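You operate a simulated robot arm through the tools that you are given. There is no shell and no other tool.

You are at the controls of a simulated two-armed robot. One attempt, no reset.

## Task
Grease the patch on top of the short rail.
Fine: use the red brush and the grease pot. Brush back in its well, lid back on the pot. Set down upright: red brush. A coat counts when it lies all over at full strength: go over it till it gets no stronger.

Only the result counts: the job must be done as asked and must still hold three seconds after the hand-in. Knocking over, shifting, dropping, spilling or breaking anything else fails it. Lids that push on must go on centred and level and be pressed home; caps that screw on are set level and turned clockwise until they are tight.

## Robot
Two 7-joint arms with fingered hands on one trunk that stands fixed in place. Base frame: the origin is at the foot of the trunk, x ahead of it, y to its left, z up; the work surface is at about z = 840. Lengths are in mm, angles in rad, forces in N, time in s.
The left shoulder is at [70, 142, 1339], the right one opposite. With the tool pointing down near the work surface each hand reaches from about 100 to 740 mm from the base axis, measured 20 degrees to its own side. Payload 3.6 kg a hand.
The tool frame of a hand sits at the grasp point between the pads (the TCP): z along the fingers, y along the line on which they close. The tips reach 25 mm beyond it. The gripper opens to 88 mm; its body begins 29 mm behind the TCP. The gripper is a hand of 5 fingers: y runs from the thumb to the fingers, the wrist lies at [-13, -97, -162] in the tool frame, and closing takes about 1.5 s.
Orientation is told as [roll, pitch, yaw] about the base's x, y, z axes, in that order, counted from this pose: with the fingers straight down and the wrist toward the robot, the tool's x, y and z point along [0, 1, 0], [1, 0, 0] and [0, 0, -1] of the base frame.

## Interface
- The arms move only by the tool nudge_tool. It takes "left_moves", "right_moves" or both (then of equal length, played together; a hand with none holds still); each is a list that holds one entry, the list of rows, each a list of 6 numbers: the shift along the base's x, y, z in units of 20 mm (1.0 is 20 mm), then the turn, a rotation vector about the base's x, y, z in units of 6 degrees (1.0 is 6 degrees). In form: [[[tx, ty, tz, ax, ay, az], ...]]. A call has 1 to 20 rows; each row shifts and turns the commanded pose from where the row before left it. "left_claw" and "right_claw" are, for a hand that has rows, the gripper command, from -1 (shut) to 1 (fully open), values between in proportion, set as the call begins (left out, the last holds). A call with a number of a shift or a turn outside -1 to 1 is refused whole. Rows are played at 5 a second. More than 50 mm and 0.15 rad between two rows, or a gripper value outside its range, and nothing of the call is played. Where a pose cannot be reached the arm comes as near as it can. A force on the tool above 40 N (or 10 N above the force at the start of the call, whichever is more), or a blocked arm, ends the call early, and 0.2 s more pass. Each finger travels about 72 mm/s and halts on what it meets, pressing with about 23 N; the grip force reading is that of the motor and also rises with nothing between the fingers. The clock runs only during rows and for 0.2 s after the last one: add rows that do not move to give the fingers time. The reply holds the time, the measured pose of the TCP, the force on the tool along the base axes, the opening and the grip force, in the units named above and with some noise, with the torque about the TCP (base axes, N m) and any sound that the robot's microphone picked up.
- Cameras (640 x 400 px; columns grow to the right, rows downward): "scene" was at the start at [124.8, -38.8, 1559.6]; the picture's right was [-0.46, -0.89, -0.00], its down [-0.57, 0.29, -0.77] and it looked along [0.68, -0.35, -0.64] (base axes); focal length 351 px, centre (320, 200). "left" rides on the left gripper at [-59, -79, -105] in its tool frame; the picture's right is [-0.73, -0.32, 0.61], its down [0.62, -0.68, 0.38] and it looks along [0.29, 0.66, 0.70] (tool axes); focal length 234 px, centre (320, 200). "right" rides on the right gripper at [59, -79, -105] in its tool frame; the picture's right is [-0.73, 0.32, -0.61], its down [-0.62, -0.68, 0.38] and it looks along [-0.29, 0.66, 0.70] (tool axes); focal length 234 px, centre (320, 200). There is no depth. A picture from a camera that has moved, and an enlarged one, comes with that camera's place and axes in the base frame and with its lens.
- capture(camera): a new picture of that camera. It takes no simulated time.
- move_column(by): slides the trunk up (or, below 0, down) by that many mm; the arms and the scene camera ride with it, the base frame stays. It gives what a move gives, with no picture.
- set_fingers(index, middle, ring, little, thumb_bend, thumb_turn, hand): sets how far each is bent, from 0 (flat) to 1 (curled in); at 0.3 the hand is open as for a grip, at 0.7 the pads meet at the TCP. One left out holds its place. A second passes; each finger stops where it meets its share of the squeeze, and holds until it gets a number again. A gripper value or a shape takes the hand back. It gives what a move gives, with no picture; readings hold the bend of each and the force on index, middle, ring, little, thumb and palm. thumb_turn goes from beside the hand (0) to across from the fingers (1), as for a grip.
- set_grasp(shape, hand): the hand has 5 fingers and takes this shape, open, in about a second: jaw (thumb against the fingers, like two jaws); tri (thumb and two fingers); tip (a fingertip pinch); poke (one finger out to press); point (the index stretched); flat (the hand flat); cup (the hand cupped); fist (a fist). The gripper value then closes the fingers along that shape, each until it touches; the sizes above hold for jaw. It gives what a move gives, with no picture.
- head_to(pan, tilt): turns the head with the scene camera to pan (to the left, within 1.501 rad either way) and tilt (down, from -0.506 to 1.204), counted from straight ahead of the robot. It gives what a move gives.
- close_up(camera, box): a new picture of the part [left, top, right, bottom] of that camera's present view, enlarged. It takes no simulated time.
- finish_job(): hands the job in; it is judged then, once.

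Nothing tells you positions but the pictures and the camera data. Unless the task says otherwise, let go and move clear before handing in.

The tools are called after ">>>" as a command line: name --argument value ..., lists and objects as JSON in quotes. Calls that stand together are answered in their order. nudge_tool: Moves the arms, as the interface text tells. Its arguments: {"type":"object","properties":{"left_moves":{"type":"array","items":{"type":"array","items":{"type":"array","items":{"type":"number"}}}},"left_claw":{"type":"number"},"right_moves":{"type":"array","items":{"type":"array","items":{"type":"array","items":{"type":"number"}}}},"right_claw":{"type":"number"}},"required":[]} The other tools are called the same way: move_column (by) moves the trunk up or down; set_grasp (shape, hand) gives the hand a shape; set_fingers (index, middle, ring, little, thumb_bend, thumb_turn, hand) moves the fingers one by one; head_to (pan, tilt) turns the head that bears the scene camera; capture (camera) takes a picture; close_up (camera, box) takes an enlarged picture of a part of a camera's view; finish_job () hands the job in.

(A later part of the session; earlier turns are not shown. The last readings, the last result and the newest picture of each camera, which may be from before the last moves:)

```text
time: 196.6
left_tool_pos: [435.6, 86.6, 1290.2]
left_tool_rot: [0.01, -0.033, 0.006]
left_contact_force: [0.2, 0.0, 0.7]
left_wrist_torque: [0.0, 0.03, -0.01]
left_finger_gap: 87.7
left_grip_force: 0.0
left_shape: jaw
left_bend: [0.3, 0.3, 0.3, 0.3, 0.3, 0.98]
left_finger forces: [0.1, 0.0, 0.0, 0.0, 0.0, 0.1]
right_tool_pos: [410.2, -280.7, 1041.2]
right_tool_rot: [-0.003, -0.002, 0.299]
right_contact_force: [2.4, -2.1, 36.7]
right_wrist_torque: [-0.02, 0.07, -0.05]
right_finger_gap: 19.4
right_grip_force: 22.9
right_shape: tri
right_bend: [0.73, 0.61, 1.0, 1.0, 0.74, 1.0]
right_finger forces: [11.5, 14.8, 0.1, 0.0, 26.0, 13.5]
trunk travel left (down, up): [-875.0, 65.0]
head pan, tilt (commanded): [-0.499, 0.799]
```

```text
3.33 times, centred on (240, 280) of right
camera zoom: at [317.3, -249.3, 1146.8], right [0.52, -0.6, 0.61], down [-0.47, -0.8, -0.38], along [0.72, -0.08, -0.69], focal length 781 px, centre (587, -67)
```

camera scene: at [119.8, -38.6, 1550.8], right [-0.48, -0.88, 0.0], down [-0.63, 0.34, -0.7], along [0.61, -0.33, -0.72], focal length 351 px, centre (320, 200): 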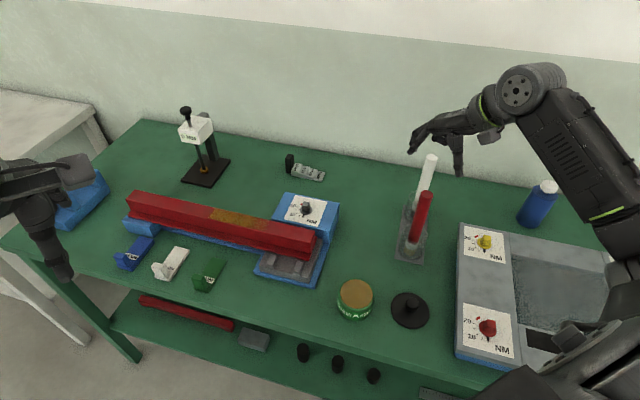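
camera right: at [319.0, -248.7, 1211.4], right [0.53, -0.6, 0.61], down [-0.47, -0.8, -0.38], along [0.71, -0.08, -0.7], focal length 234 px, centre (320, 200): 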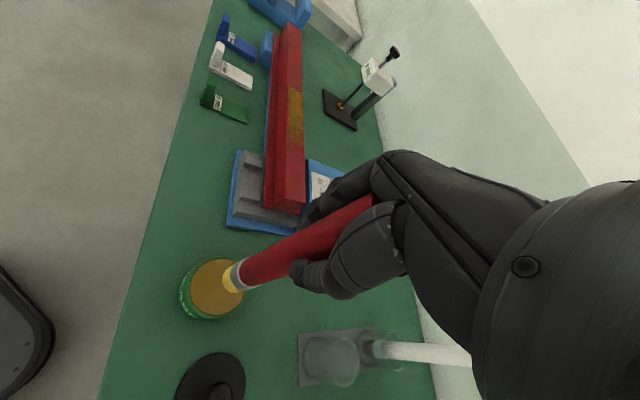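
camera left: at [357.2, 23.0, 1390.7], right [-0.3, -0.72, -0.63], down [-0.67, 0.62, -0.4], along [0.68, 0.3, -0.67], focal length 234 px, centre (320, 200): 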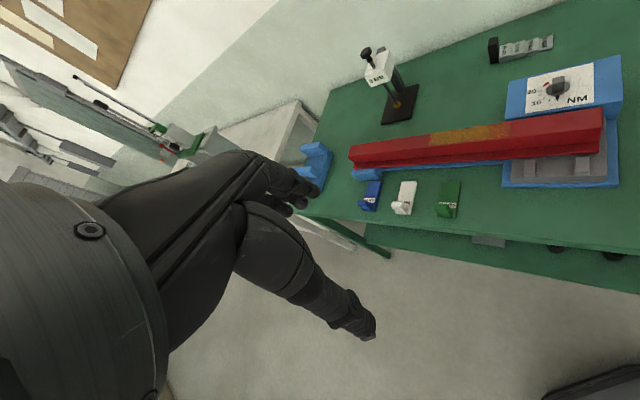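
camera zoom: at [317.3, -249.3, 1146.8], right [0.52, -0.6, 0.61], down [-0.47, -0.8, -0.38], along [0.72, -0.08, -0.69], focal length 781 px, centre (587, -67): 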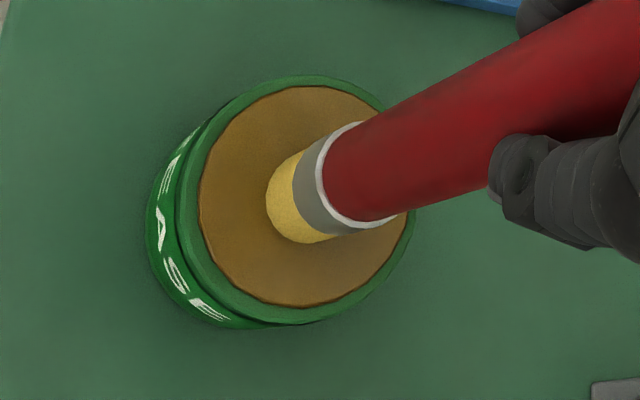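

That reached 37 N, more than I meant, because the palm contact makes it stiffer. I'll lift off and check the pot.

>>> nudge_tool --right_moves '[[[0, 0, 0.2, 0, 0, 0], [0, 0, 0.4, 0, 0, 0], [0, 0, 0.7, 0, 0, 0], [0, 0, 0.7, 0, 0, 0], [0, 0, 0.7, 0, 0, 0], [0, 0, 0.4, 0, 0, 0], [0, 0, 0, 0, 0, 0]]]'

>>> capture --camera "right"

>>> close_up --camera "scene" --box '[316, 190, 412, 330]'

```text
time: 198.2
left_tool_pos: [439.5, 83.5, 1288.7]
left_tool_rot: [0.013, -0.032, 0.007]
left_contact_force: [-0.1, 0.7, 0.3]
left_wrist_torque: [0.02, 0.03, -0.01]
left_finger_gap: 87.7
left_grip_force: 0.1
left_shape: jaw
left_bend: [0.3, 0.3, 0.3, 0.3, 0.3, 0.98]
left_finger forces: [0.0, 0.0, 0.0, 0.0, 0.1, 0.0]
right_tool_pos: [412.4, -283.5, 1099.9]
right_tool_rot: [0.003, 0.004, 0.3]
right_contact_force: [0.3, 0.2, -0.6]
right_wrist_torque: [0.01, 0.01, -0.02]
right_finger_gap: 18.9
right_grip_force: 22.9
right_shape: tri
right_bend: [0.73, 0.61, 1.0, 1.0, 0.74, 1.0]
right_finger forces: [11.1, 10.9, 0.0, 0.1, 21.3, 2.0]
trunk travel left (down, up): [-875.0, 65.0]
head pan, tilt (commanded): [-0.499, 0.799]
```

```text
taken
camera right: at [320.1, -251.2, 1206.4], right [0.53, -0.6, 0.61], down [-0.47, -0.8, -0.38], along [0.71, -0.08, -0.7], focal length 234 px, centre (320, 200)
```

right: 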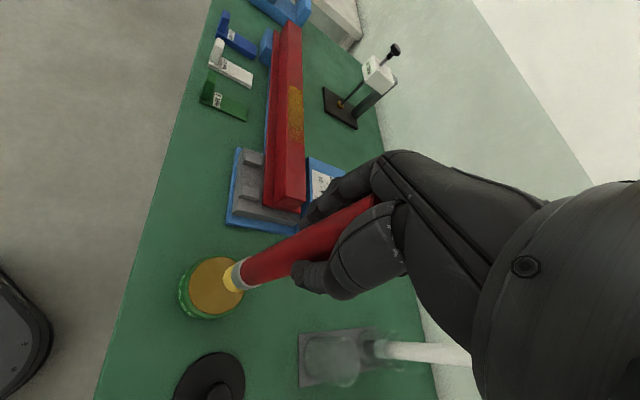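

```text
2.86 times, centred on (364, 260) of scene
camera zoom: at [120.0, -38.5, 1550.8], right [-0.48, -0.88, 0.0], down [-0.63, 0.34, -0.7], along [0.61, -0.33, -0.72], focal length 1004 px, centre (194, 29)
```

zoom: 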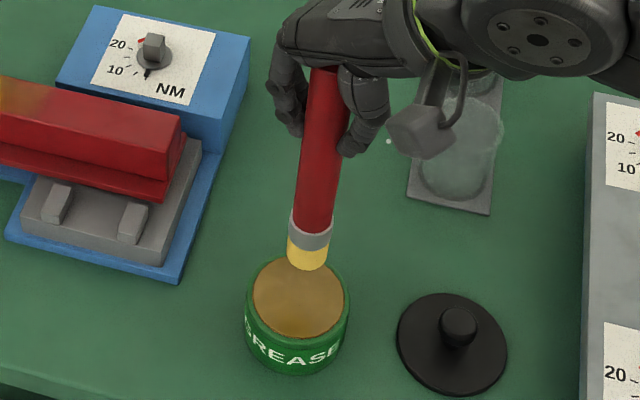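

The pot is undisturbed and the brush is well seated. I'll go back over the rail with an intermediate wrist yaw of about 0.5, for both reach and grip strength.

>>> nudge_tool --right_moves '[[[0, 0, 0.8, 0, 0, 0], [0, 0, 0.8, 0, 0, 0], [0.916, 0.405, 0, 0, 0, 0.159], [0.916, 0.405, 0, 0, 0, 0.159], [0.916, 0.405, 0, 0, 0, 0.159], [0.916, 0.405, 0, 0, 0, 0.159], [0.916, 0.405, 0, 0, 0, 0.159], [0.916, 0.405, 0, 0, 0, 0.159], [0.916, 0.405, 0, 0, 0, 0.159], [0.916, 0.405, 0, 0, 0, 0.159], [0.916, 0.405, 0, 0, 0, 0.159], [0.916, 0.405, 0, 0, 0, 0.159], [0.916, 0.405, 0, 0, 0, 0.159], [0.916, 0.405, 0, 0, 0, 0.159], [0, 0, 0, 0, 0, 0]]]'

>>> capture --camera "right"

>>> close_up --camera "right" --box '[160, 180, 340, 340]'

>>> close_up --camera "left" --box '[400, 80, 580, 190]'

>>> close_up --camera "scene" --box '[180, 150, 320, 260]'

```text
time: 201.4
left_tool_pos: [439.3, 84.0, 1289.6]
left_tool_rot: [0.011, -0.033, 0.006]
left_contact_force: [0.2, 0.3, -0.1]
left_wrist_torque: [0.02, 0.0, -0.03]
left_finger_gap: 87.7
left_grip_force: 0.1
left_shape: jaw
left_bend: [0.3, 0.3, 0.3, 0.3, 0.3, 0.98]
left_finger forces: [0.1, 0.0, 0.0, 0.0, 0.0, 0.0]
right_tool_pos: [630.7, -185.3, 1132.0]
right_tool_rot: [0.0, 0.003, 0.5]
right_contact_force: [0.6, 0.3, -1.0]
right_wrist_torque: [0.01, -0.01, 0.01]
right_finger_gap: 18.4
right_grip_force: 23.3
right_shape: tri
right_bend: [0.73, 0.61, 1.0, 1.0, 0.74, 1.0]
right_finger forces: [10.8, 11.1, 0.0, 0.0, 20.9, 1.8]
trunk travel left (down, up): [-875.0, 65.0]
head pan, tilt (commanded): [-0.499, 0.799]
```

```text
taken
camera right: at [534.4, -172.8, 1238.5], right [0.63, -0.48, 0.61], down [-0.3, -0.87, -0.38], along [0.71, 0.06, -0.7], focal length 234 px, centre (320, 200)
```

right: 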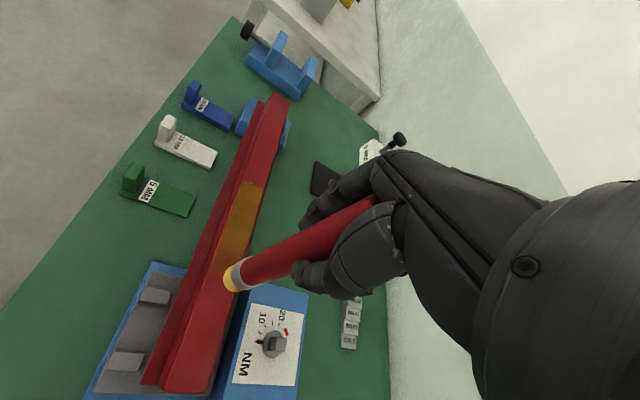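

```text
2.50 times, centred on (250, 260) of right
camera zoom: at [534.4, -172.8, 1238.5], right [0.63, -0.48, 0.61], down [-0.3, -0.87, -0.38], along [0.71, 0.06, -0.7], focal length 585 px, centre (495, 50)
```

zoom: 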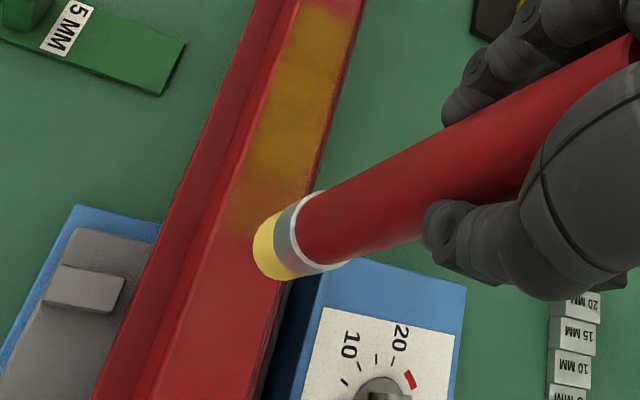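

```text
3.56 times, centred on (490, 135) of left
camera zoom: at [357.1, 23.1, 1390.7], right [-0.3, -0.72, -0.63], down [-0.67, 0.62, -0.4], along [0.68, 0.3, -0.67], focal length 833 px, centre (-284, 431)
```

zoom: 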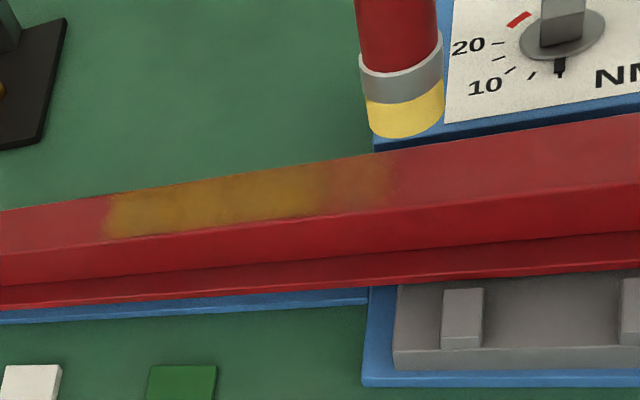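

```text
3.64 times, centred on (250, 205) of scene
camera zoom: at [119.7, -38.8, 1550.8], right [-0.48, -0.88, 0.0], down [-0.63, 0.34, -0.7], along [0.61, -0.33, -0.72], focal length 1277 px, centre (574, 182)
```

zoom: 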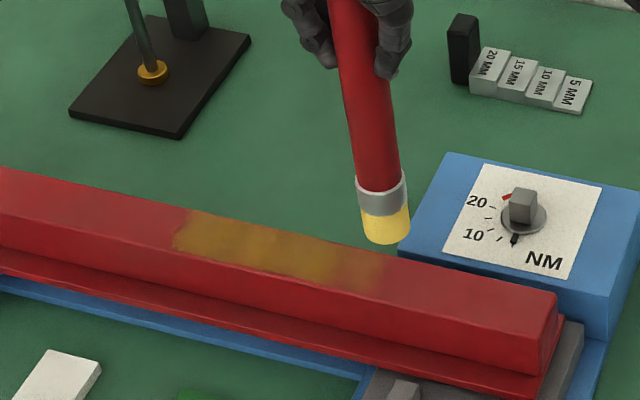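

The coat shows stronger on the left two-thirds and weaker at the right end. I'll lower at the right end and work along it with light strokes.

>>> nudge_tool --right_moves '[[[0, 0, -0.6, 0, 0, 0], [0, 0, -0.6, 0, 0, 0], [0, 0, -0.5, 0, 0, 0], [0, 0, -0.25, 0, 0, 0], [0, 0, 0, 0, 0, 0]]]'

>>> nudge_tool --right_moves '[[[0, 0, -0.05, 0, 0, 0], [0, 0, -0.05, 0, 0, 0], [0, 0, -0.05, 0, 0, 0], [0, 0, 0, 0, 0, 0]]]'

```text
time: 202.6
left_tool_pos: [439.4, 84.2, 1289.2]
left_tool_rot: [0.014, -0.033, 0.008]
left_contact_force: [-0.6, -0.5, 0.1]
left_wrist_torque: [-0.01, 0.02, 0.01]
left_finger_gap: 87.9
left_grip_force: 0.0
left_shape: jaw
left_bend: [0.3, 0.3, 0.3, 0.3, 0.3, 0.98]
left_finger forces: [0.0, 0.0, 0.0, 0.0, 0.0, 0.1]
right_tool_pos: [630.9, -186.7, 1093.2]
right_tool_rot: [0.002, 0.004, 0.499]
right_contact_force: [0.3, 0.4, -0.5]
right_wrist_torque: [-0.04, -0.01, -0.03]
right_finger_gap: 18.8
right_grip_force: 22.8
right_shape: tri
right_bend: [0.73, 0.61, 1.0, 1.0, 0.74, 1.0]
right_finger forces: [10.8, 11.1, 0.0, 0.0, 20.9, 1.8]
trunk travel left (down, up): [-875.0, 65.0]
head pan, tilt (commanded): [-0.499, 0.799]
```

```text
time: 203.6
left_tool_pos: [438.9, 83.3, 1288.5]
left_tool_rot: [0.011, -0.032, 0.008]
left_contact_force: [-0.3, 0.2, 0.5]
left_wrist_torque: [0.03, -0.02, -0.02]
left_finger_gap: 87.8
left_grip_force: 0.2
left_shape: jaw
left_bend: [0.3, 0.3, 0.3, 0.3, 0.3, 0.98]
left_finger forces: [0.0, 0.0, 0.0, 0.1, 0.0, 0.0]
right_tool_pos: [630.9, -186.0, 1090.3]
right_tool_rot: [0.001, 0.002, 0.501]
right_contact_force: [-0.2, -0.3, -1.4]
right_wrist_torque: [-0.02, 0.01, -0.03]
right_finger_gap: 18.7
right_grip_force: 23.1
right_shape: tri
right_bend: [0.73, 0.61, 1.0, 1.0, 0.74, 1.0]
right_finger forces: [10.8, 11.2, 0.0, 0.0, 20.7, 1.9]
trunk travel left (down, up): [-875.0, 65.0]
head pan, tilt (commanded): [-0.499, 0.799]
```

>>> nudge_tool --right_moves '[[[0, 0, -0.05, 0, 0, 0], [0, 0, 0, 0, 0, 0]]]'

>>> nudge_tool --right_moves '[[[0, 0, -0.05, 0, 0, 0], [0, 0, 0, 0, 0, 0]]]'

>>> close_up --camera "left" --box '[440, 80, 580, 180]'

```text
time: 204.2
left_tool_pos: [439.8, 84.0, 1289.4]
left_tool_rot: [0.012, -0.031, 0.006]
left_contact_force: [-0.9, -0.4, -0.1]
left_wrist_torque: [0.03, 0.01, -0.02]
left_finger_gap: 87.8
left_grip_force: 0.1
left_shape: jaw
left_bend: [0.3, 0.3, 0.3, 0.3, 0.3, 0.98]
left_finger forces: [0.0, 0.0, 0.1, 0.0, 0.0, 0.1]
right_tool_pos: [631.8, -186.6, 1089.7]
right_tool_rot: [0.001, 0.004, 0.499]
right_contact_force: [0.5, 0.1, -0.5]
right_wrist_torque: [0.0, -0.01, 0.0]
right_finger_gap: 18.8
right_grip_force: 23.7
right_shape: tri
right_bend: [0.73, 0.61, 1.0, 1.0, 0.74, 1.0]
right_finger forces: [10.8, 11.1, 0.0, 0.0, 20.8, 1.8]
trunk travel left (down, up): [-875.0, 65.0]
head pan, tilt (commanded): [-0.499, 0.799]
```

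```text
time: 204.8
left_tool_pos: [439.8, 84.2, 1288.3]
left_tool_rot: [0.012, -0.033, 0.007]
left_contact_force: [-0.6, 0.1, 0.1]
left_wrist_torque: [0.01, 0.01, -0.06]
left_finger_gap: 87.8
left_grip_force: 0.0
left_shape: jaw
left_bend: [0.3, 0.3, 0.3, 0.3, 0.3, 0.98]
left_finger forces: [0.0, 0.0, 0.1, 0.0, 0.1, 0.0]
right_tool_pos: [630.9, -185.6, 1087.8]
right_tool_rot: [0.003, 0.004, 0.499]
right_contact_force: [0.3, 0.5, 0.8]
right_wrist_torque: [0.0, -0.01, -0.01]
right_finger_gap: 18.8
right_grip_force: 23.3
right_shape: tri
right_bend: [0.73, 0.61, 1.0, 1.0, 0.74, 1.0]
right_finger forces: [10.8, 11.3, 0.1, 0.0, 21.1, 2.0]
trunk travel left (down, up): [-875.0, 65.0]
head pan, tilt (commanded): [-0.499, 0.799]
```

```text
4.00 times, centred on (510, 130) of left
camera zoom: at [357.1, 23.5, 1390.8], right [-0.3, -0.72, -0.63], down [-0.67, 0.62, -0.4], along [0.68, 0.3, -0.67], focal length 937 px, centre (-440, 480)
```

zoom: 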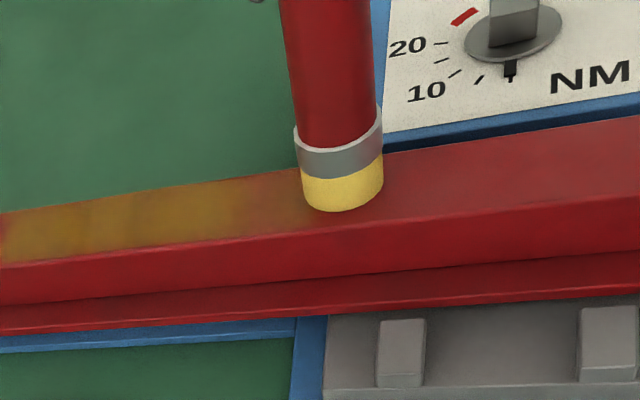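

>>> nudge_tool --right_moves '[[[0, 0, -0.02, 0, 0, 0], [0.18, 0.174, 0, 0, 0, 0], [0.359, 0.348, 0, 0, 0, 0], [0.359, 0.348, 0, 0, 0, 0], [0.359, 0.348, 0, 0, 0, 0], [0.359, 0.348, 0, 0, 0, 0], [0.359, 0.348, 0, 0, 0, 0], [0.359, 0.348, 0, 0, 0, 0], [0.359, 0.348, 0, 0, 0, 0], [0, 0, 0, 0, 0, 0]]]'

>>> close_up --camera "left" --box '[400, 80, 580, 190]'

>>> close_up --camera "right" --box '[160, 180, 340, 340]'

```text
time: 207.0
left_tool_pos: [438.0, 83.5, 1289.4]
left_tool_rot: [0.01, -0.033, 0.007]
left_contact_force: [0.2, -0.1, -0.2]
left_wrist_torque: [0.02, 0.0, -0.04]
left_finger_gap: 88.1
left_grip_force: 0.0
left_shape: jaw
left_bend: [0.3, 0.3, 0.3, 0.3, 0.3, 0.98]
left_finger forces: [0.1, 0.0, 0.1, 0.0, 0.0, 0.1]
right_tool_pos: [683.5, -134.4, 1088.1]
right_tool_rot: [0.0, 0.003, 0.499]
right_contact_force: [-1.5, -1.6, 5.0]
right_wrist_torque: [-0.24, 0.23, 0.01]
right_finger_gap: 18.8
right_grip_force: 23.3
right_shape: tri
right_bend: [0.73, 0.61, 1.0, 1.0, 0.75, 1.0]
right_finger forces: [11.2, 12.6, 0.0, 0.1, 24.8, 1.6]
trunk travel left (down, up): [-875.0, 65.0]
head pan, tilt (commanded): [-0.499, 0.799]
```

```text
3.56 times, centred on (490, 135) of left
camera zoom: at [355.5, 23.1, 1391.2], right [-0.3, -0.72, -0.63], down [-0.67, 0.62, -0.4], along [0.68, 0.3, -0.67], focal length 833 px, centre (-284, 431)
```

zoom: 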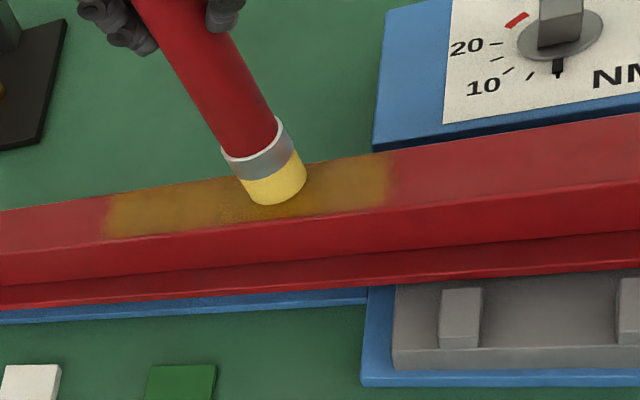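

```text
2.50 times, centred on (250, 260) of right
camera zoom: at [587.2, -120.4, 1194.4], right [0.63, -0.48, 0.61], down [-0.3, -0.87, -0.38], along [0.71, 0.06, -0.7], focal length 585 px, centre (495, 50)
```

zoom: 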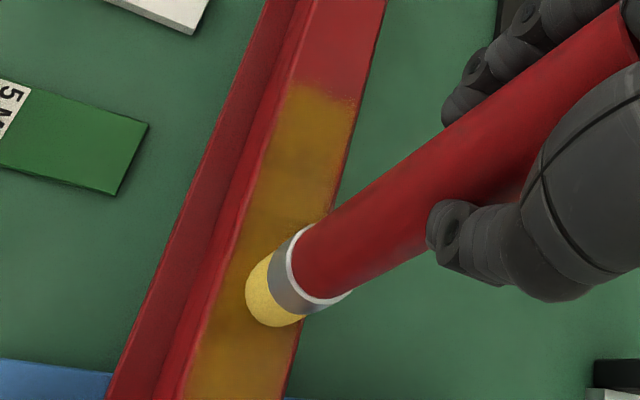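

The right end now matches the rest and its edge is sharp, so the patch's extent is clear. I'll stroke back to straighten the lean, with a touch less pressure.

>>> nudge_tool --right_moves '[[[-0.1, -0.097, 0.02, 0, 0, 0], [-0.359, -0.348, 0, 0, 0, 0], [-0.359, -0.348, 0, 0, 0, 0], [-0.359, -0.348, 0, 0, 0, 0], [-0.359, -0.348, 0, 0, 0, 0], [-0.359, -0.348, 0, 0, 0, 0], [-0.359, -0.348, 0, 0, 0, 0], [-0.359, -0.348, 0, 0, 0, 0], [0, 0, 0, 0, 0, 0]]]'

>>> close_up --camera "left" --box '[400, 80, 580, 190]'

>>> close_up --camera "right" --box '[160, 180, 340, 340]'

```text
time: 209.0
left_tool_pos: [439.2, 83.2, 1289.2]
left_tool_rot: [0.012, -0.033, 0.007]
left_contact_force: [0.0, -0.3, -0.7]
left_wrist_torque: [-0.02, -0.04, 0.0]
left_finger_gap: 87.9
left_grip_force: 0.1
left_shape: jaw
left_bend: [0.3, 0.3, 0.3, 0.3, 0.3, 0.98]
left_finger forces: [0.0, 0.0, 0.0, 0.0, 0.1, 0.0]
right_tool_pos: [632.2, -184.1, 1088.3]
right_tool_rot: [0.0, 0.004, 0.5]
right_contact_force: [0.0, 1.2, 4.5]
right_wrist_torque: [0.15, -0.18, -0.02]
right_finger_gap: 18.3
right_grip_force: 22.9
right_shape: tri
right_bend: [0.73, 0.61, 1.0, 1.0, 0.75, 1.0]
right_finger forces: [11.8, 12.7, 0.0, 0.0, 21.1, 3.1]
trunk travel left (down, up): [-875.0, 65.0]
head pan, tilt (commanded): [-0.499, 0.799]
```

```text
3.56 times, centred on (490, 135) of left
camera zoom: at [356.9, 23.8, 1390.8], right [-0.3, -0.72, -0.63], down [-0.67, 0.62, -0.4], along [0.68, 0.3, -0.67], focal length 833 px, centre (-284, 431)
```

zoom: 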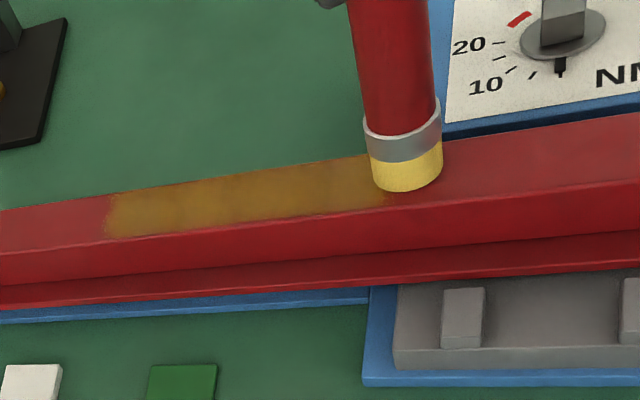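

```text
2.50 times, centred on (250, 260) of right
camera zoom: at [536.4, -171.1, 1194.2], right [0.63, -0.48, 0.61], down [-0.3, -0.87, -0.38], along [0.71, 0.06, -0.7], focal length 585 px, centre (495, 50)
```

zoom: 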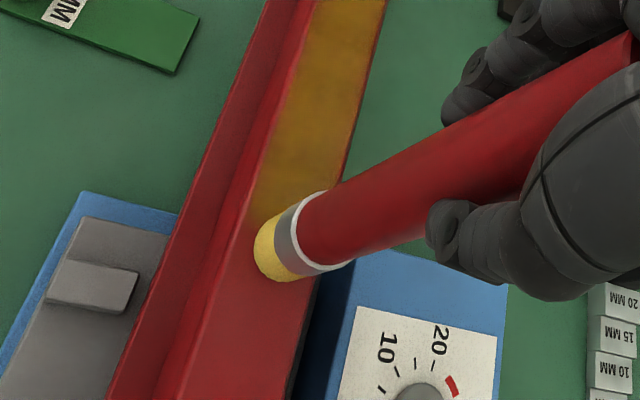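

Both the coat and the brush look good. Next the left half: lift, shift 72 mm left, lower, and stroke out and back.

>>> nudge_tool --right_moves '[[[0, 0, 0.4, 0, 0, 0], [0.6, 0.5825, 0, 0, 0, 0], [0.6, 0.5825, 0, 0, 0, 0], [0.6, 0.5825, 0, 0, 0, 0], [0.6, 0.5825, 0, 0, 0, 0], [0, 0, -0.25, 0, 0, 0], [0, 0, -0.1, 0, 0, 0], [0, 0, -0.03, 0, 0, 0], [0, 0, 0, 0, 0, 0]]]'

>>> nudge_tool --right_moves '[[[0, 0, -0.02, 0, 0, 0], [0, 0, 0, 0, 0, 0]]]'

```text
time: 211.0
left_tool_pos: [438.8, 83.7, 1288.4]
left_tool_rot: [0.011, -0.032, 0.006]
left_contact_force: [-0.1, 1.2, -0.4]
left_wrist_torque: [-0.02, -0.01, 0.01]
left_finger_gap: 87.7
left_grip_force: 0.1
left_shape: jaw
left_bend: [0.3, 0.3, 0.3, 0.3, 0.3, 0.98]
left_finger forces: [0.1, 0.1, 0.0, 0.0, 0.0, 0.0]
right_tool_pos: [679.5, -138.5, 1088.8]
right_tool_rot: [0.001, 0.004, 0.499]
right_contact_force: [0.6, 0.3, 0.6]
right_wrist_torque: [0.0, -0.06, 0.0]
right_finger_gap: 18.4
right_grip_force: 22.8
right_shape: tri
right_bend: [0.73, 0.61, 1.0, 1.0, 0.75, 1.0]
right_finger forces: [11.6, 11.7, 0.1, 0.0, 20.9, 0.0]
trunk travel left (down, up): [-875.0, 65.0]
head pan, tilt (commanded): [-0.499, 0.799]
```

```text
time: 211.6
left_tool_pos: [439.1, 83.8, 1288.5]
left_tool_rot: [0.011, -0.033, 0.008]
left_contact_force: [-0.4, -0.2, -0.7]
left_wrist_torque: [0.01, -0.01, 0.01]
left_finger_gap: 87.8
left_grip_force: 0.1
left_shape: jaw
left_bend: [0.3, 0.3, 0.3, 0.3, 0.3, 0.98]
left_finger forces: [0.1, 0.0, 0.0, 0.0, 0.0, 0.0]
right_tool_pos: [679.4, -138.4, 1087.2]
right_tool_rot: [0.0, 0.002, 0.5]
right_contact_force: [-1.4, -1.0, 1.9]
right_wrist_torque: [-0.01, 0.0, 0.0]
right_finger_gap: 18.4
right_grip_force: 22.8
right_shape: tri
right_bend: [0.73, 0.61, 1.0, 1.0, 0.75, 1.0]
right_finger forces: [11.5, 11.9, 0.0, 0.0, 21.3, 0.1]
trunk travel left (down, up): [-875.0, 65.0]
head pan, tilt (commanded): [-0.499, 0.799]
```

>>> nudge_tool --right_moves '[[[0.18, 0.174, 0, 0, 0, 0], [0.359, 0.348, 0, 0, 0, 0], [0.359, 0.348, 0, 0, 0, 0], [0.359, 0.348, 0, 0, 0, 0], [0.359, 0.348, 0, 0, 0, 0], [0.359, 0.348, 0, 0, 0, 0], [0.359, 0.348, 0, 0, 0, 0], [0.18, 0.174, 0, 0, 0, 0], [0, 0, 0, 0, 0, 0]]]'

>>> close_up --camera "right" --box '[160, 180, 340, 340]'

>>> close_up --camera "left" --box '[400, 80, 580, 190]'

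```text
time: 213.6
left_tool_pos: [439.3, 83.1, 1288.5]
left_tool_rot: [0.012, -0.033, 0.009]
left_contact_force: [-0.3, 0.7, -0.3]
left_wrist_torque: [0.01, -0.01, -0.02]
left_finger_gap: 87.5
left_grip_force: 0.0
left_shape: jaw
left_bend: [0.3, 0.3, 0.3, 0.3, 0.3, 0.98]
left_finger forces: [0.0, 0.1, 0.0, 0.1, 0.0, 0.0]
right_tool_pos: [731.0, -89.4, 1088.9]
right_tool_rot: [0.001, 0.002, 0.498]
right_contact_force: [-1.2, -0.5, 2.3]
right_wrist_torque: [-0.12, 0.17, -0.01]
right_finger_gap: 18.7
right_grip_force: 22.9
right_shape: tri
right_bend: [0.73, 0.61, 1.0, 1.0, 0.75, 1.0]
right_finger forces: [11.8, 12.2, 0.1, 0.1, 23.0, 1.6]
trunk travel left (down, up): [-875.0, 65.0]
head pan, tilt (commanded): [-0.499, 0.799]
```

```text
2.50 times, centred on (250, 260) of right
camera zoom: at [634.9, -75.8, 1194.6], right [0.63, -0.48, 0.61], down [-0.3, -0.87, -0.38], along [0.71, 0.06, -0.7], focal length 585 px, centre (495, 50)
```

zoom: 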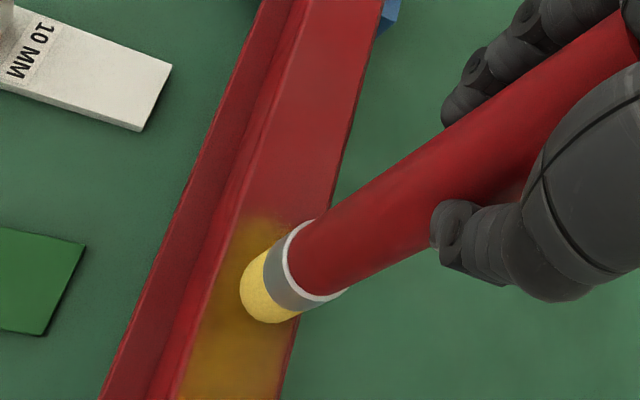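

```text
3.56 times, centred on (490, 135) of left
camera zoom: at [356.5, 23.2, 1390.9], right [-0.3, -0.72, -0.63], down [-0.67, 0.62, -0.4], along [0.68, 0.3, -0.67], focal length 833 px, centre (-284, 431)
```

zoom: 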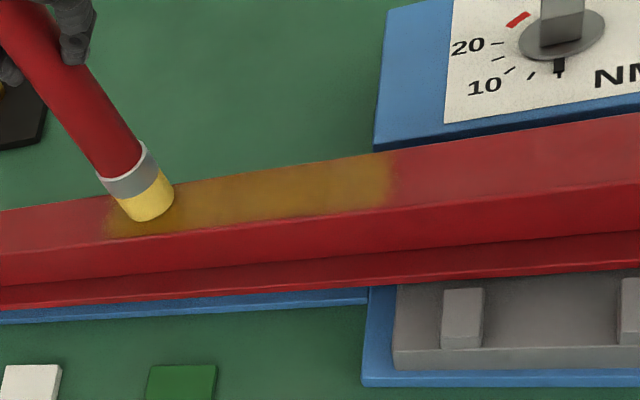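

>>> nudge_tool --right_moves '[[[-0.1, -0.097, 0.01, 0, 0, 0], [-0.359, -0.348, 0, 0, 0, 0], [-0.359, -0.348, 0, 0, 0, 0], [-0.359, -0.348, 0, 0, 0, 0], [-0.359, -0.348, 0, 0, 0, 0], [-0.359, -0.348, 0, 0, 0, 0], [-0.359, -0.348, 0, 0, 0, 0], [-0.359, -0.348, 0, 0, 0, 0], [0, 0, 0, 0, 0, 0]]]'

>>> nudge_tool --right_moves '[[[0, 0, 0.4, 0, 0, 0], [0.6, 0.5825, 0, 0, 0, 0], [0.6, 0.5825, 0, 0, 0, 0], [0.6, 0.5825, 0, 0, 0, 0], [0.6, 0.5825, 0, 0, 0, 0], [0.2, 0.194, 0, 0, 0, 0], [0, 0, 0, 0, 0, 0]]]'

>>> close_up --camera "right" --box '[160, 180, 340, 340]'

>>> close_up --camera "left" --box '[400, 80, 580, 190]'

```text
time: 215.6
left_tool_pos: [439.5, 84.3, 1289.0]
left_tool_rot: [0.014, -0.033, 0.007]
left_contact_force: [0.2, -0.1, -1.0]
left_wrist_torque: [-0.02, -0.01, 0.0]
left_finger_gap: 87.7
left_grip_force: 0.0
left_shape: jaw
left_bend: [0.3, 0.3, 0.3, 0.3, 0.3, 0.98]
left_finger forces: [0.0, 0.0, 0.0, 0.1, 0.0, 0.0]
right_tool_pos: [677.9, -139.3, 1088.2]
right_tool_rot: [0.0, 0.003, 0.499]
right_contact_force: [-0.3, 0.6, 1.1]
right_wrist_torque: [0.05, -0.07, 0.01]
right_finger_gap: 18.3
right_grip_force: 23.0
right_shape: tri
right_bend: [0.73, 0.61, 1.0, 1.0, 0.75, 1.0]
right_finger forces: [12.1, 12.4, 0.0, 0.0, 21.3, 0.3]
trunk travel left (down, up): [-875.0, 65.0]
head pan, tilt (commanded): [-0.499, 0.799]
```

```text
time: 217.2
left_tool_pos: [438.7, 82.9, 1290.2]
left_tool_rot: [0.012, -0.033, 0.007]
left_contact_force: [0.1, -0.7, 0.5]
left_wrist_torque: [0.02, 0.01, -0.02]
left_finger_gap: 87.8
left_grip_force: 0.0
left_shape: jaw
left_bend: [0.3, 0.3, 0.3, 0.3, 0.3, 0.98]
left_finger forces: [0.0, 0.0, 0.0, 0.1, 0.0, 0.1]
right_tool_pos: [730.9, -89.4, 1097.5]
right_tool_rot: [0.002, 0.004, 0.5]
right_contact_force: [0.6, -0.3, -1.0]
right_wrist_torque: [0.02, -0.01, 0.0]
right_finger_gap: 18.4
right_grip_force: 23.3
right_shape: tri
right_bend: [0.73, 0.61, 1.0, 1.0, 0.75, 1.0]
right_finger forces: [12.1, 11.8, 0.1, 0.0, 20.9, 0.0]
trunk travel left (down, up): [-875.0, 65.0]
head pan, tilt (commanded): [-0.499, 0.799]
```

```text
2.50 times, centred on (250, 260) of right
camera zoom: at [634.8, -76.0, 1202.6], right [0.63, -0.48, 0.61], down [-0.3, -0.87, -0.38], along [0.71, 0.06, -0.7], focal length 585 px, centre (495, 50)
```

zoom: 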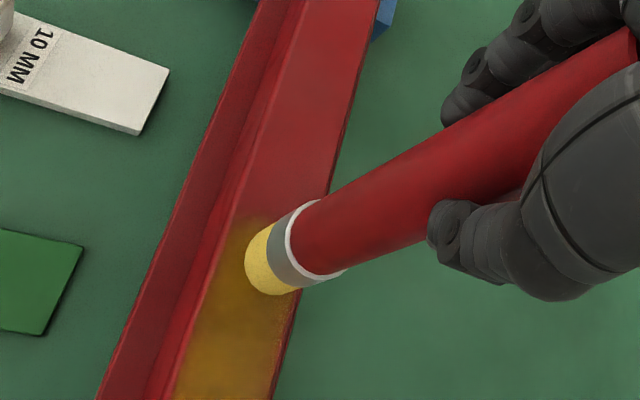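

```text
3.56 times, centred on (490, 135) of left
camera zoom: at [357.3, 23.0, 1390.7], right [-0.3, -0.72, -0.63], down [-0.67, 0.62, -0.4], along [0.68, 0.3, -0.67], focal length 833 px, centre (-284, 431)
```

zoom: 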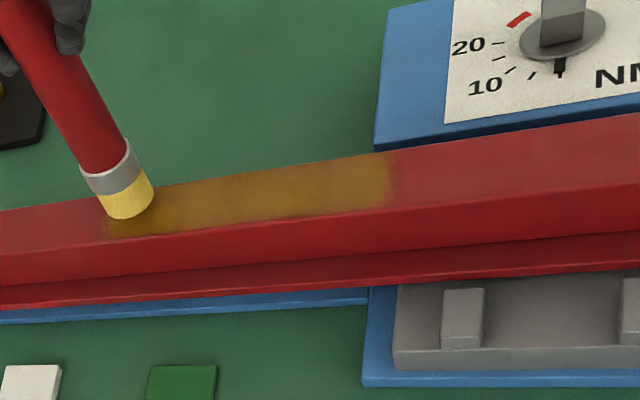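

The brush is straight again and over the left edge. I'll nudge a bit further out, lower, and stroke inward.

>>> nudge_tool --right_moves '[[[0.15, 0.146, 0, 0, 0, 0], [0, 0, -0.25, 0, 0, 0], [0, 0, -0.12, 0, 0, 0], [0, 0, -0.04, 0, 0, 0], [0, 0, 0, 0, 0, 0]]]'

>>> nudge_tool --right_moves '[[[-0.18, -0.174, 0, 0, 0, 0], [-0.359, -0.348, 0, 0, 0, 0], [-0.359, -0.348, 0, 0, 0, 0], [-0.359, -0.348, 0, 0, 0, 0], [-0.359, -0.348, 0, 0, 0, 0], [-0.359, -0.348, 0, 0, 0, 0], [-0.359, -0.348, 0, 0, 0, 0], [0, 0, 0, 0, 0, 0]]]'

>>> close_up --camera "right" --box '[160, 180, 340, 340]'

>>> close_up --camera "left" --box '[400, 80, 580, 190]'

```text
time: 218.4
left_tool_pos: [439.8, 85.1, 1288.2]
left_tool_rot: [0.011, -0.034, 0.007]
left_contact_force: [0.4, 0.4, 0.2]
left_wrist_torque: [0.02, 0.02, 0.01]
left_finger_gap: 87.6
left_grip_force: 0.1
left_shape: jaw
left_bend: [0.3, 0.3, 0.3, 0.3, 0.3, 0.98]
left_finger forces: [0.0, 0.0, 0.0, 0.0, 0.0, 0.0]
right_tool_pos: [733.2, -86.8, 1089.6]
right_tool_rot: [0.0, 0.0, 0.501]
right_contact_force: [-0.4, -0.2, 1.7]
right_wrist_torque: [0.01, -0.03, 0.02]
right_finger_gap: 18.5
right_grip_force: 22.9
right_shape: tri
right_bend: [0.73, 0.61, 1.0, 1.0, 0.75, 1.0]
right_finger forces: [12.1, 12.1, 0.0, 0.1, 21.2, 0.0]
trunk travel left (down, up): [-875.0, 65.0]
head pan, tilt (commanded): [-0.499, 0.799]
```

```text
time: 220.2
left_tool_pos: [440.1, 84.9, 1289.2]
left_tool_rot: [0.012, -0.034, 0.006]
left_contact_force: [0.0, 0.0, -0.7]
left_wrist_torque: [0.0, 0.0, -0.04]
left_finger_gap: 87.6
left_grip_force: 0.0
left_shape: jaw
left_bend: [0.3, 0.3, 0.3, 0.3, 0.3, 0.98]
left_finger forces: [0.1, 0.0, 0.0, 0.0, 0.0, 0.0]
right_tool_pos: [685.0, -131.0, 1088.2]
right_tool_rot: [-0.002, 0.004, 0.5]
right_contact_force: [0.2, 0.3, 2.5]
right_wrist_torque: [0.01, -0.09, 0.05]
right_finger_gap: 18.3
right_grip_force: 23.1
right_shape: tri
right_bend: [0.73, 0.61, 1.0, 1.0, 0.75, 1.0]
right_finger forces: [12.1, 12.6, 0.0, 0.0, 21.1, 1.3]
trunk travel left (down, up): [-875.0, 65.0]
head pan, tilt (commanded): [-0.499, 0.799]
```

```text
2.50 times, centred on (250, 260) of right
camera zoom: at [590.5, -118.1, 1194.3], right [0.63, -0.48, 0.61], down [-0.3, -0.87, -0.38], along [0.71, 0.06, -0.7], focal length 585 px, centre (495, 50)
```

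zoom: 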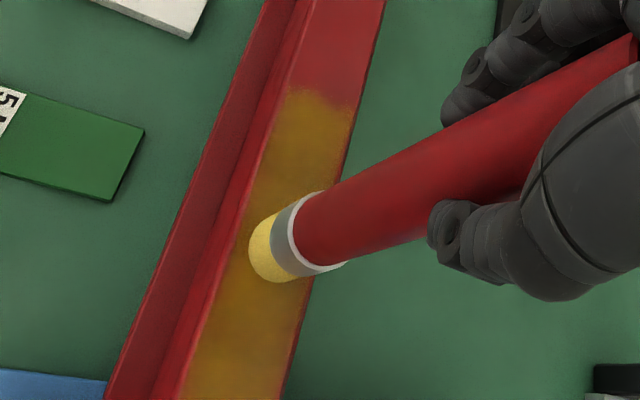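

```text
3.56 times, centred on (490, 135) of left
camera zoom: at [357.2, 23.6, 1390.7], right [-0.3, -0.72, -0.63], down [-0.67, 0.62, -0.4], along [0.68, 0.3, -0.67], focal length 833 px, centre (-284, 431)
```

zoom: 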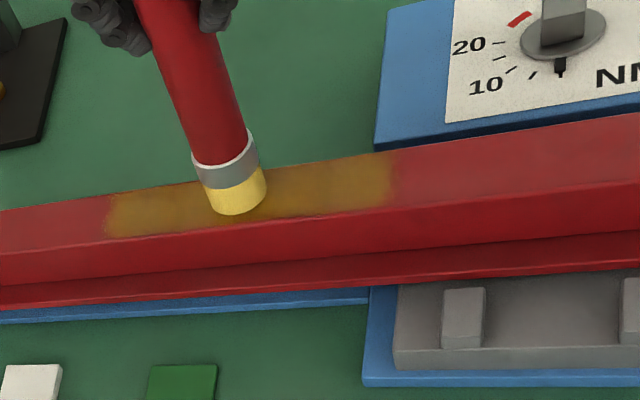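

The stroke was clean and the brush stayed straight. I'll continue to the right end, then work the back and front lanes of that half.

>>> nudge_tool --right_moves '[[[-0.359, -0.348, 0, 0, 0, 0], [-0.359, -0.348, 0, 0, 0, 0], [-0.359, -0.348, 0, 0, 0, 0], [-0.359, -0.348, 0, 0, 0, 0], [-0.359, -0.348, 0, 0, 0, 0], [-0.359, -0.348, 0, 0, 0, 0], [-0.359, -0.348, 0, 0, 0, 0], [0.14, -0.143, 0, 0, 0, 0], [0.07, -0.07, 0, 0, 0, 0], [0, 0, 0, 0, 0, 0]]]'

>>> nudge_tool --right_moves '[[[0.18, 0.174, 0, 0, 0, 0], [0.359, 0.348, 0, 0, 0, 0], [0.359, 0.348, 0, 0, 0, 0], [0.359, 0.348, 0, 0, 0, 0], [0.359, 0.348, 0, 0, 0, 0], [0.359, 0.348, 0, 0, 0, 0], [0.359, 0.348, 0, 0, 0, 0], [0, 0, 0, 0, 0, 0]]]'

>>> close_up --camera "right" --box '[160, 180, 340, 340]'

>>> close_up --camera "left" --box '[400, 80, 580, 190]'

```text
time: 222.4
left_tool_pos: [439.7, 84.1, 1289.5]
left_tool_rot: [0.011, -0.035, 0.006]
left_contact_force: [-0.2, -0.5, 0.4]
left_wrist_torque: [0.02, 0.03, 0.03]
left_finger_gap: 87.8
left_grip_force: 0.0
left_shape: jaw
left_bend: [0.3, 0.3, 0.3, 0.3, 0.3, 0.98]
left_finger forces: [0.1, 0.0, 0.0, 0.1, 0.1, 0.0]
right_tool_pos: [640.6, -184.7, 1089.1]
right_tool_rot: [0.0, 0.003, 0.498]
right_contact_force: [-1.2, 0.6, 5.1]
right_wrist_torque: [0.22, 0.07, 0.0]
right_finger_gap: 18.4
right_grip_force: 23.0
right_shape: tri
right_bend: [0.73, 0.61, 1.0, 1.0, 0.75, 1.0]
right_finger forces: [13.1, 10.8, 0.0, 0.0, 21.3, 2.5]
trunk travel left (down, up): [-875.0, 65.0]
head pan, tilt (commanded): [-0.499, 0.799]
```

```text
time: 224.2
left_tool_pos: [438.5, 83.0, 1288.4]
left_tool_rot: [0.01, -0.034, 0.007]
left_contact_force: [0.2, -0.6, -0.4]
left_wrist_torque: [0.01, 0.0, -0.01]
left_finger_gap: 87.7
left_grip_force: 0.0
left_shape: jaw
left_bend: [0.3, 0.3, 0.3, 0.3, 0.3, 0.98]
left_finger forces: [0.1, 0.0, 0.0, 0.0, 0.0, 0.1]
right_tool_pos: [687.3, -140.0, 1089.7]
right_tool_rot: [0.0, 0.003, 0.499]
right_contact_force: [-0.1, 0.3, 2.1]
right_wrist_torque: [-0.1, 0.05, 0.03]
right_finger_gap: 18.5
right_grip_force: 23.5
right_shape: tri
right_bend: [0.73, 0.61, 1.0, 1.0, 0.75, 1.0]
right_finger forces: [12.1, 12.7, 0.0, 0.0, 21.9, 1.7]
trunk travel left (down, up): [-875.0, 65.0]
head pan, tilt (commanded): [-0.499, 0.799]
```

```text
2.50 times, centred on (250, 260) of right
camera zoom: at [590.9, -126.3, 1194.6], right [0.63, -0.48, 0.61], down [-0.3, -0.87, -0.38], along [0.71, 0.06, -0.7], focal length 585 px, centre (495, 50)
```

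zoom: 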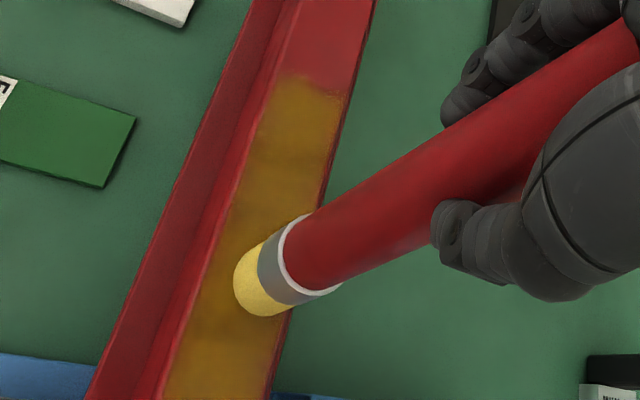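

```text
3.56 times, centred on (490, 135) of left
camera zoom: at [356.6, 23.3, 1390.9], right [-0.3, -0.72, -0.63], down [-0.67, 0.62, -0.4], along [0.68, 0.3, -0.67], focal length 833 px, centre (-284, 431)
```

zoom: 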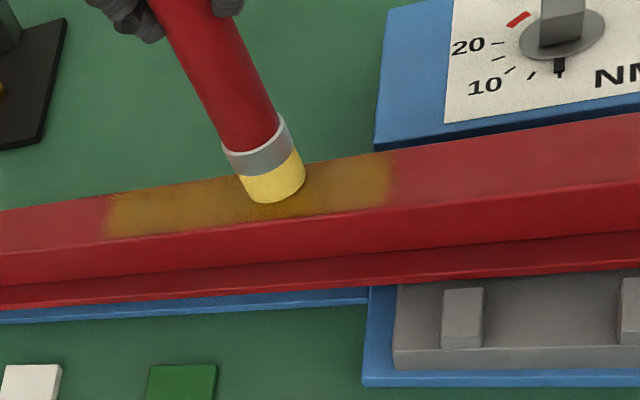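

>>> nudge_tool --right_moves '[[[-0.18, -0.174, 0, 0, 0, 0], [-0.359, -0.348, 0, 0, 0, 0], [-0.359, -0.348, 0, 0, 0, 0], [-0.359, -0.348, 0, 0, 0, 0], [-0.359, -0.348, 0, 0, 0, 0], [-0.359, -0.348, 0, 0, 0, 0], [-0.359, -0.348, 0, 0, 0, 0], [0, 0, 0.3, 0, 0, 0], [-0.28, 0.287, 0, 0, 0, 0], [0, 0, -0.2, 0, 0, 0], [0, 0, -0.1, 0, 0, 0], [0, 0, 0, 0, 0, 0]]]'

>>> close_up --camera "right" --box '[160, 180, 340, 340]'

```text
time: 226.8
left_tool_pos: [438.7, 84.0, 1289.5]
left_tool_rot: [0.011, -0.032, 0.008]
left_contact_force: [0.3, -0.6, 0.6]
left_wrist_torque: [0.0, 0.0, 0.0]
left_finger_gap: 87.5
left_grip_force: 0.2
left_shape: jaw
left_bend: [0.3, 0.3, 0.3, 0.3, 0.3, 0.98]
left_finger forces: [0.1, 0.1, 0.1, 0.0, 0.1, 0.0]
right_tool_pos: [634.8, -178.5, 1089.3]
right_tool_rot: [0.001, 0.005, 0.497]
right_contact_force: [-0.6, -0.2, 1.9]
right_wrist_torque: [0.0, -0.05, 0.02]
right_finger_gap: 18.3
right_grip_force: 23.5
right_shape: tri
right_bend: [0.73, 0.61, 1.0, 1.0, 0.75, 1.0]
right_finger forces: [12.1, 12.6, 0.1, 0.1, 21.4, 0.3]
trunk travel left (down, up): [-875.0, 65.0]
head pan, tilt (commanded): [-0.499, 0.799]
```

```text
2.50 times, centred on (250, 260) of right
camera zoom: at [538.6, -165.6, 1194.5], right [0.63, -0.48, 0.61], down [-0.3, -0.87, -0.38], along [0.71, 0.06, -0.7], focal length 585 px, centre (495, 50)
```

zoom: 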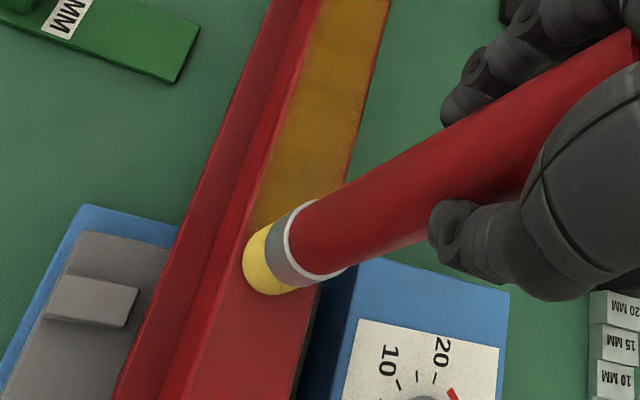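

>>> nudge_tool --right_moves '[[[0.18, 0.174, 0, 0, 0, 0], [0.359, 0.348, 0, 0, 0, 0], [0.359, 0.348, 0, 0, 0, 0], [0.359, 0.348, 0, 0, 0, 0], [0.359, 0.348, 0, 0, 0, 0], [0.359, 0.348, 0, 0, 0, 0], [0.359, 0.348, 0, 0, 0, 0], [0, 0, 0, 0, 0, 0], [-0.18, -0.174, 0, 0, 0, 0], [-0.359, -0.348, 0, 0, 0, 0], [-0.359, -0.348, 0, 0, 0, 0], [-0.359, -0.348, 0, 0, 0, 0], [-0.359, -0.348, 0, 0, 0, 0], [-0.359, -0.348, 0, 0, 0, 0], [-0.359, -0.348, 0, 0, 0, 0], [0, 0, 0, 0, 0, 0]]]'

>>> close_up --camera "right" --box '[160, 180, 340, 340]'

>>> close_up --camera "left" --box '[400, 80, 580, 190]'

```text
time: 230.2
left_tool_pos: [439.3, 83.9, 1288.9]
left_tool_rot: [0.012, -0.033, 0.006]
left_contact_force: [-0.8, 0.7, 0.0]
left_wrist_torque: [-0.02, 0.0, -0.01]
left_finger_gap: 87.8
left_grip_force: 0.1
left_shape: jaw
left_bend: [0.3, 0.3, 0.3, 0.3, 0.3, 0.98]
left_finger forces: [0.0, 0.0, 0.0, 0.1, 0.0, 0.0]
right_tool_pos: [635.5, -179.6, 1087.8]
right_tool_rot: [-0.001, 0.004, 0.5]
right_contact_force: [0.4, 0.5, 2.5]
right_wrist_torque: [0.04, -0.08, 0.01]
right_finger_gap: 18.3
right_grip_force: 23.7
right_shape: tri
right_bend: [0.73, 0.61, 1.0, 1.0, 0.75, 1.0]
right_finger forces: [12.4, 13.1, 0.1, 0.0, 21.6, 0.4]
trunk travel left (down, up): [-875.0, 65.0]
head pan, tilt (commanded): [-0.499, 0.799]
```

```text
2.50 times, centred on (250, 260) of right
camera zoom: at [539.0, -165.8, 1194.2], right [0.63, -0.48, 0.61], down [-0.3, -0.87, -0.38], along [0.71, 0.06, -0.7], focal length 585 px, centre (495, 50)
```

zoom: 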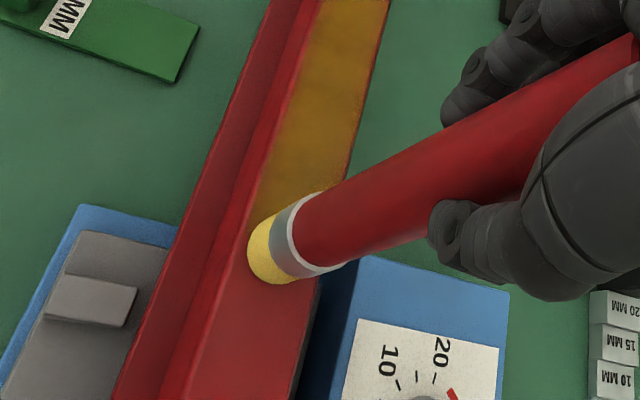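

```text
3.56 times, centred on (490, 135) of left
camera zoom: at [357.2, 23.7, 1390.7], right [-0.3, -0.72, -0.63], down [-0.67, 0.62, -0.4], along [0.68, 0.3, -0.67], focal length 833 px, centre (-284, 431)
```

zoom: 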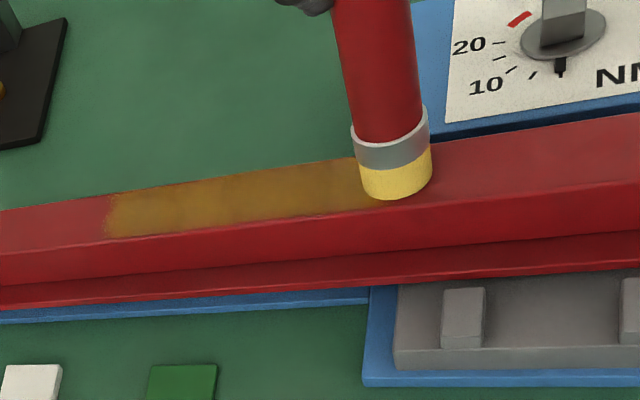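

The right half looks even. Now the left half: front lane first, stroking inward from the far left.

>>> nudge_tool --right_moves '[[[0, 0, 0.4, 0, 0, 0], [0.79, 0.767, 0, 0, 0, 0], [0.79, 0.767, 0, 0, 0, 0], [0.79, 0.767, 0, 0, 0, 0], [0.79, 0.767, 0, 0, 0, 0], [0.79, 0.767, 0, 0, 0, 0], [0.79, 0.767, 0, 0, 0, 0], [0, 0, -0.25, 0, 0, 0], [0, 0, -0.12, 0, 0, 0], [0, 0, -0.03, 0, 0, 0], [0, 0, 0, 0, 0, 0]]]'

>>> close_up --camera "right" --box '[160, 180, 340, 340]'

>>> close_up --camera "left" --box '[400, 80, 580, 190]'

```text
time: 232.6
left_tool_pos: [439.6, 84.1, 1288.4]
left_tool_rot: [0.012, -0.033, 0.008]
left_contact_force: [0.2, 0.1, 0.0]
left_wrist_torque: [-0.02, 0.05, 0.01]
left_finger_gap: 87.7
left_grip_force: 0.1
left_shape: jaw
left_bend: [0.3, 0.3, 0.3, 0.3, 0.3, 0.98]
left_finger forces: [0.0, 0.0, 0.1, 0.1, 0.1, 0.0]
right_tool_pos: [728.9, -86.5, 1088.6]
right_tool_rot: [0.002, 0.002, 0.5]
right_contact_force: [0.3, -0.3, 2.1]
right_wrist_torque: [-0.03, -0.03, -0.01]
right_finger_gap: 18.2
right_grip_force: 22.6
right_shape: tri
right_bend: [0.73, 0.61, 1.0, 1.0, 0.75, 1.0]
right_finger forces: [12.0, 12.2, 0.1, 0.0, 21.1, 0.4]
trunk travel left (down, up): [-875.0, 65.0]
head pan, tilt (commanded): [-0.499, 0.799]
```

```text
2.50 times, centred on (250, 260) of right
camera zoom: at [633.6, -73.9, 1194.5], right [0.63, -0.48, 0.61], down [-0.3, -0.87, -0.38], along [0.71, 0.06, -0.7], focal length 585 px, centre (495, 50)
```

zoom: 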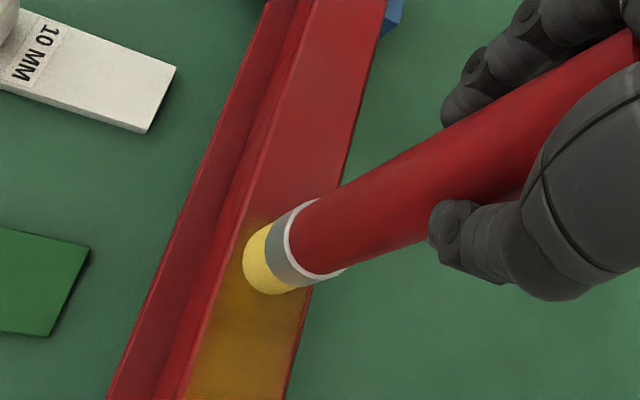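

```text
3.56 times, centred on (490, 135) of left
camera zoom: at [357.0, 23.3, 1390.8], right [-0.3, -0.72, -0.63], down [-0.67, 0.62, -0.4], along [0.68, 0.3, -0.67], focal length 833 px, centre (-284, 431)
```

zoom: 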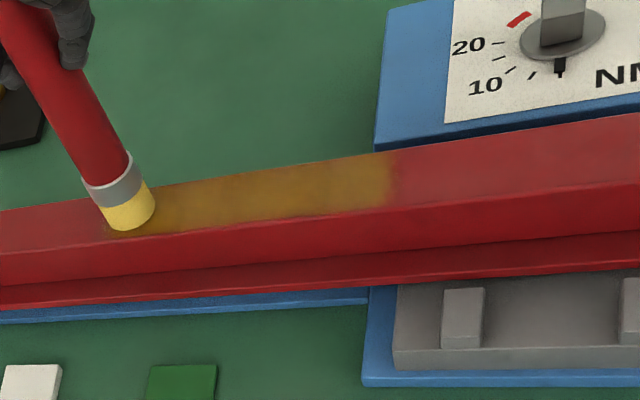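

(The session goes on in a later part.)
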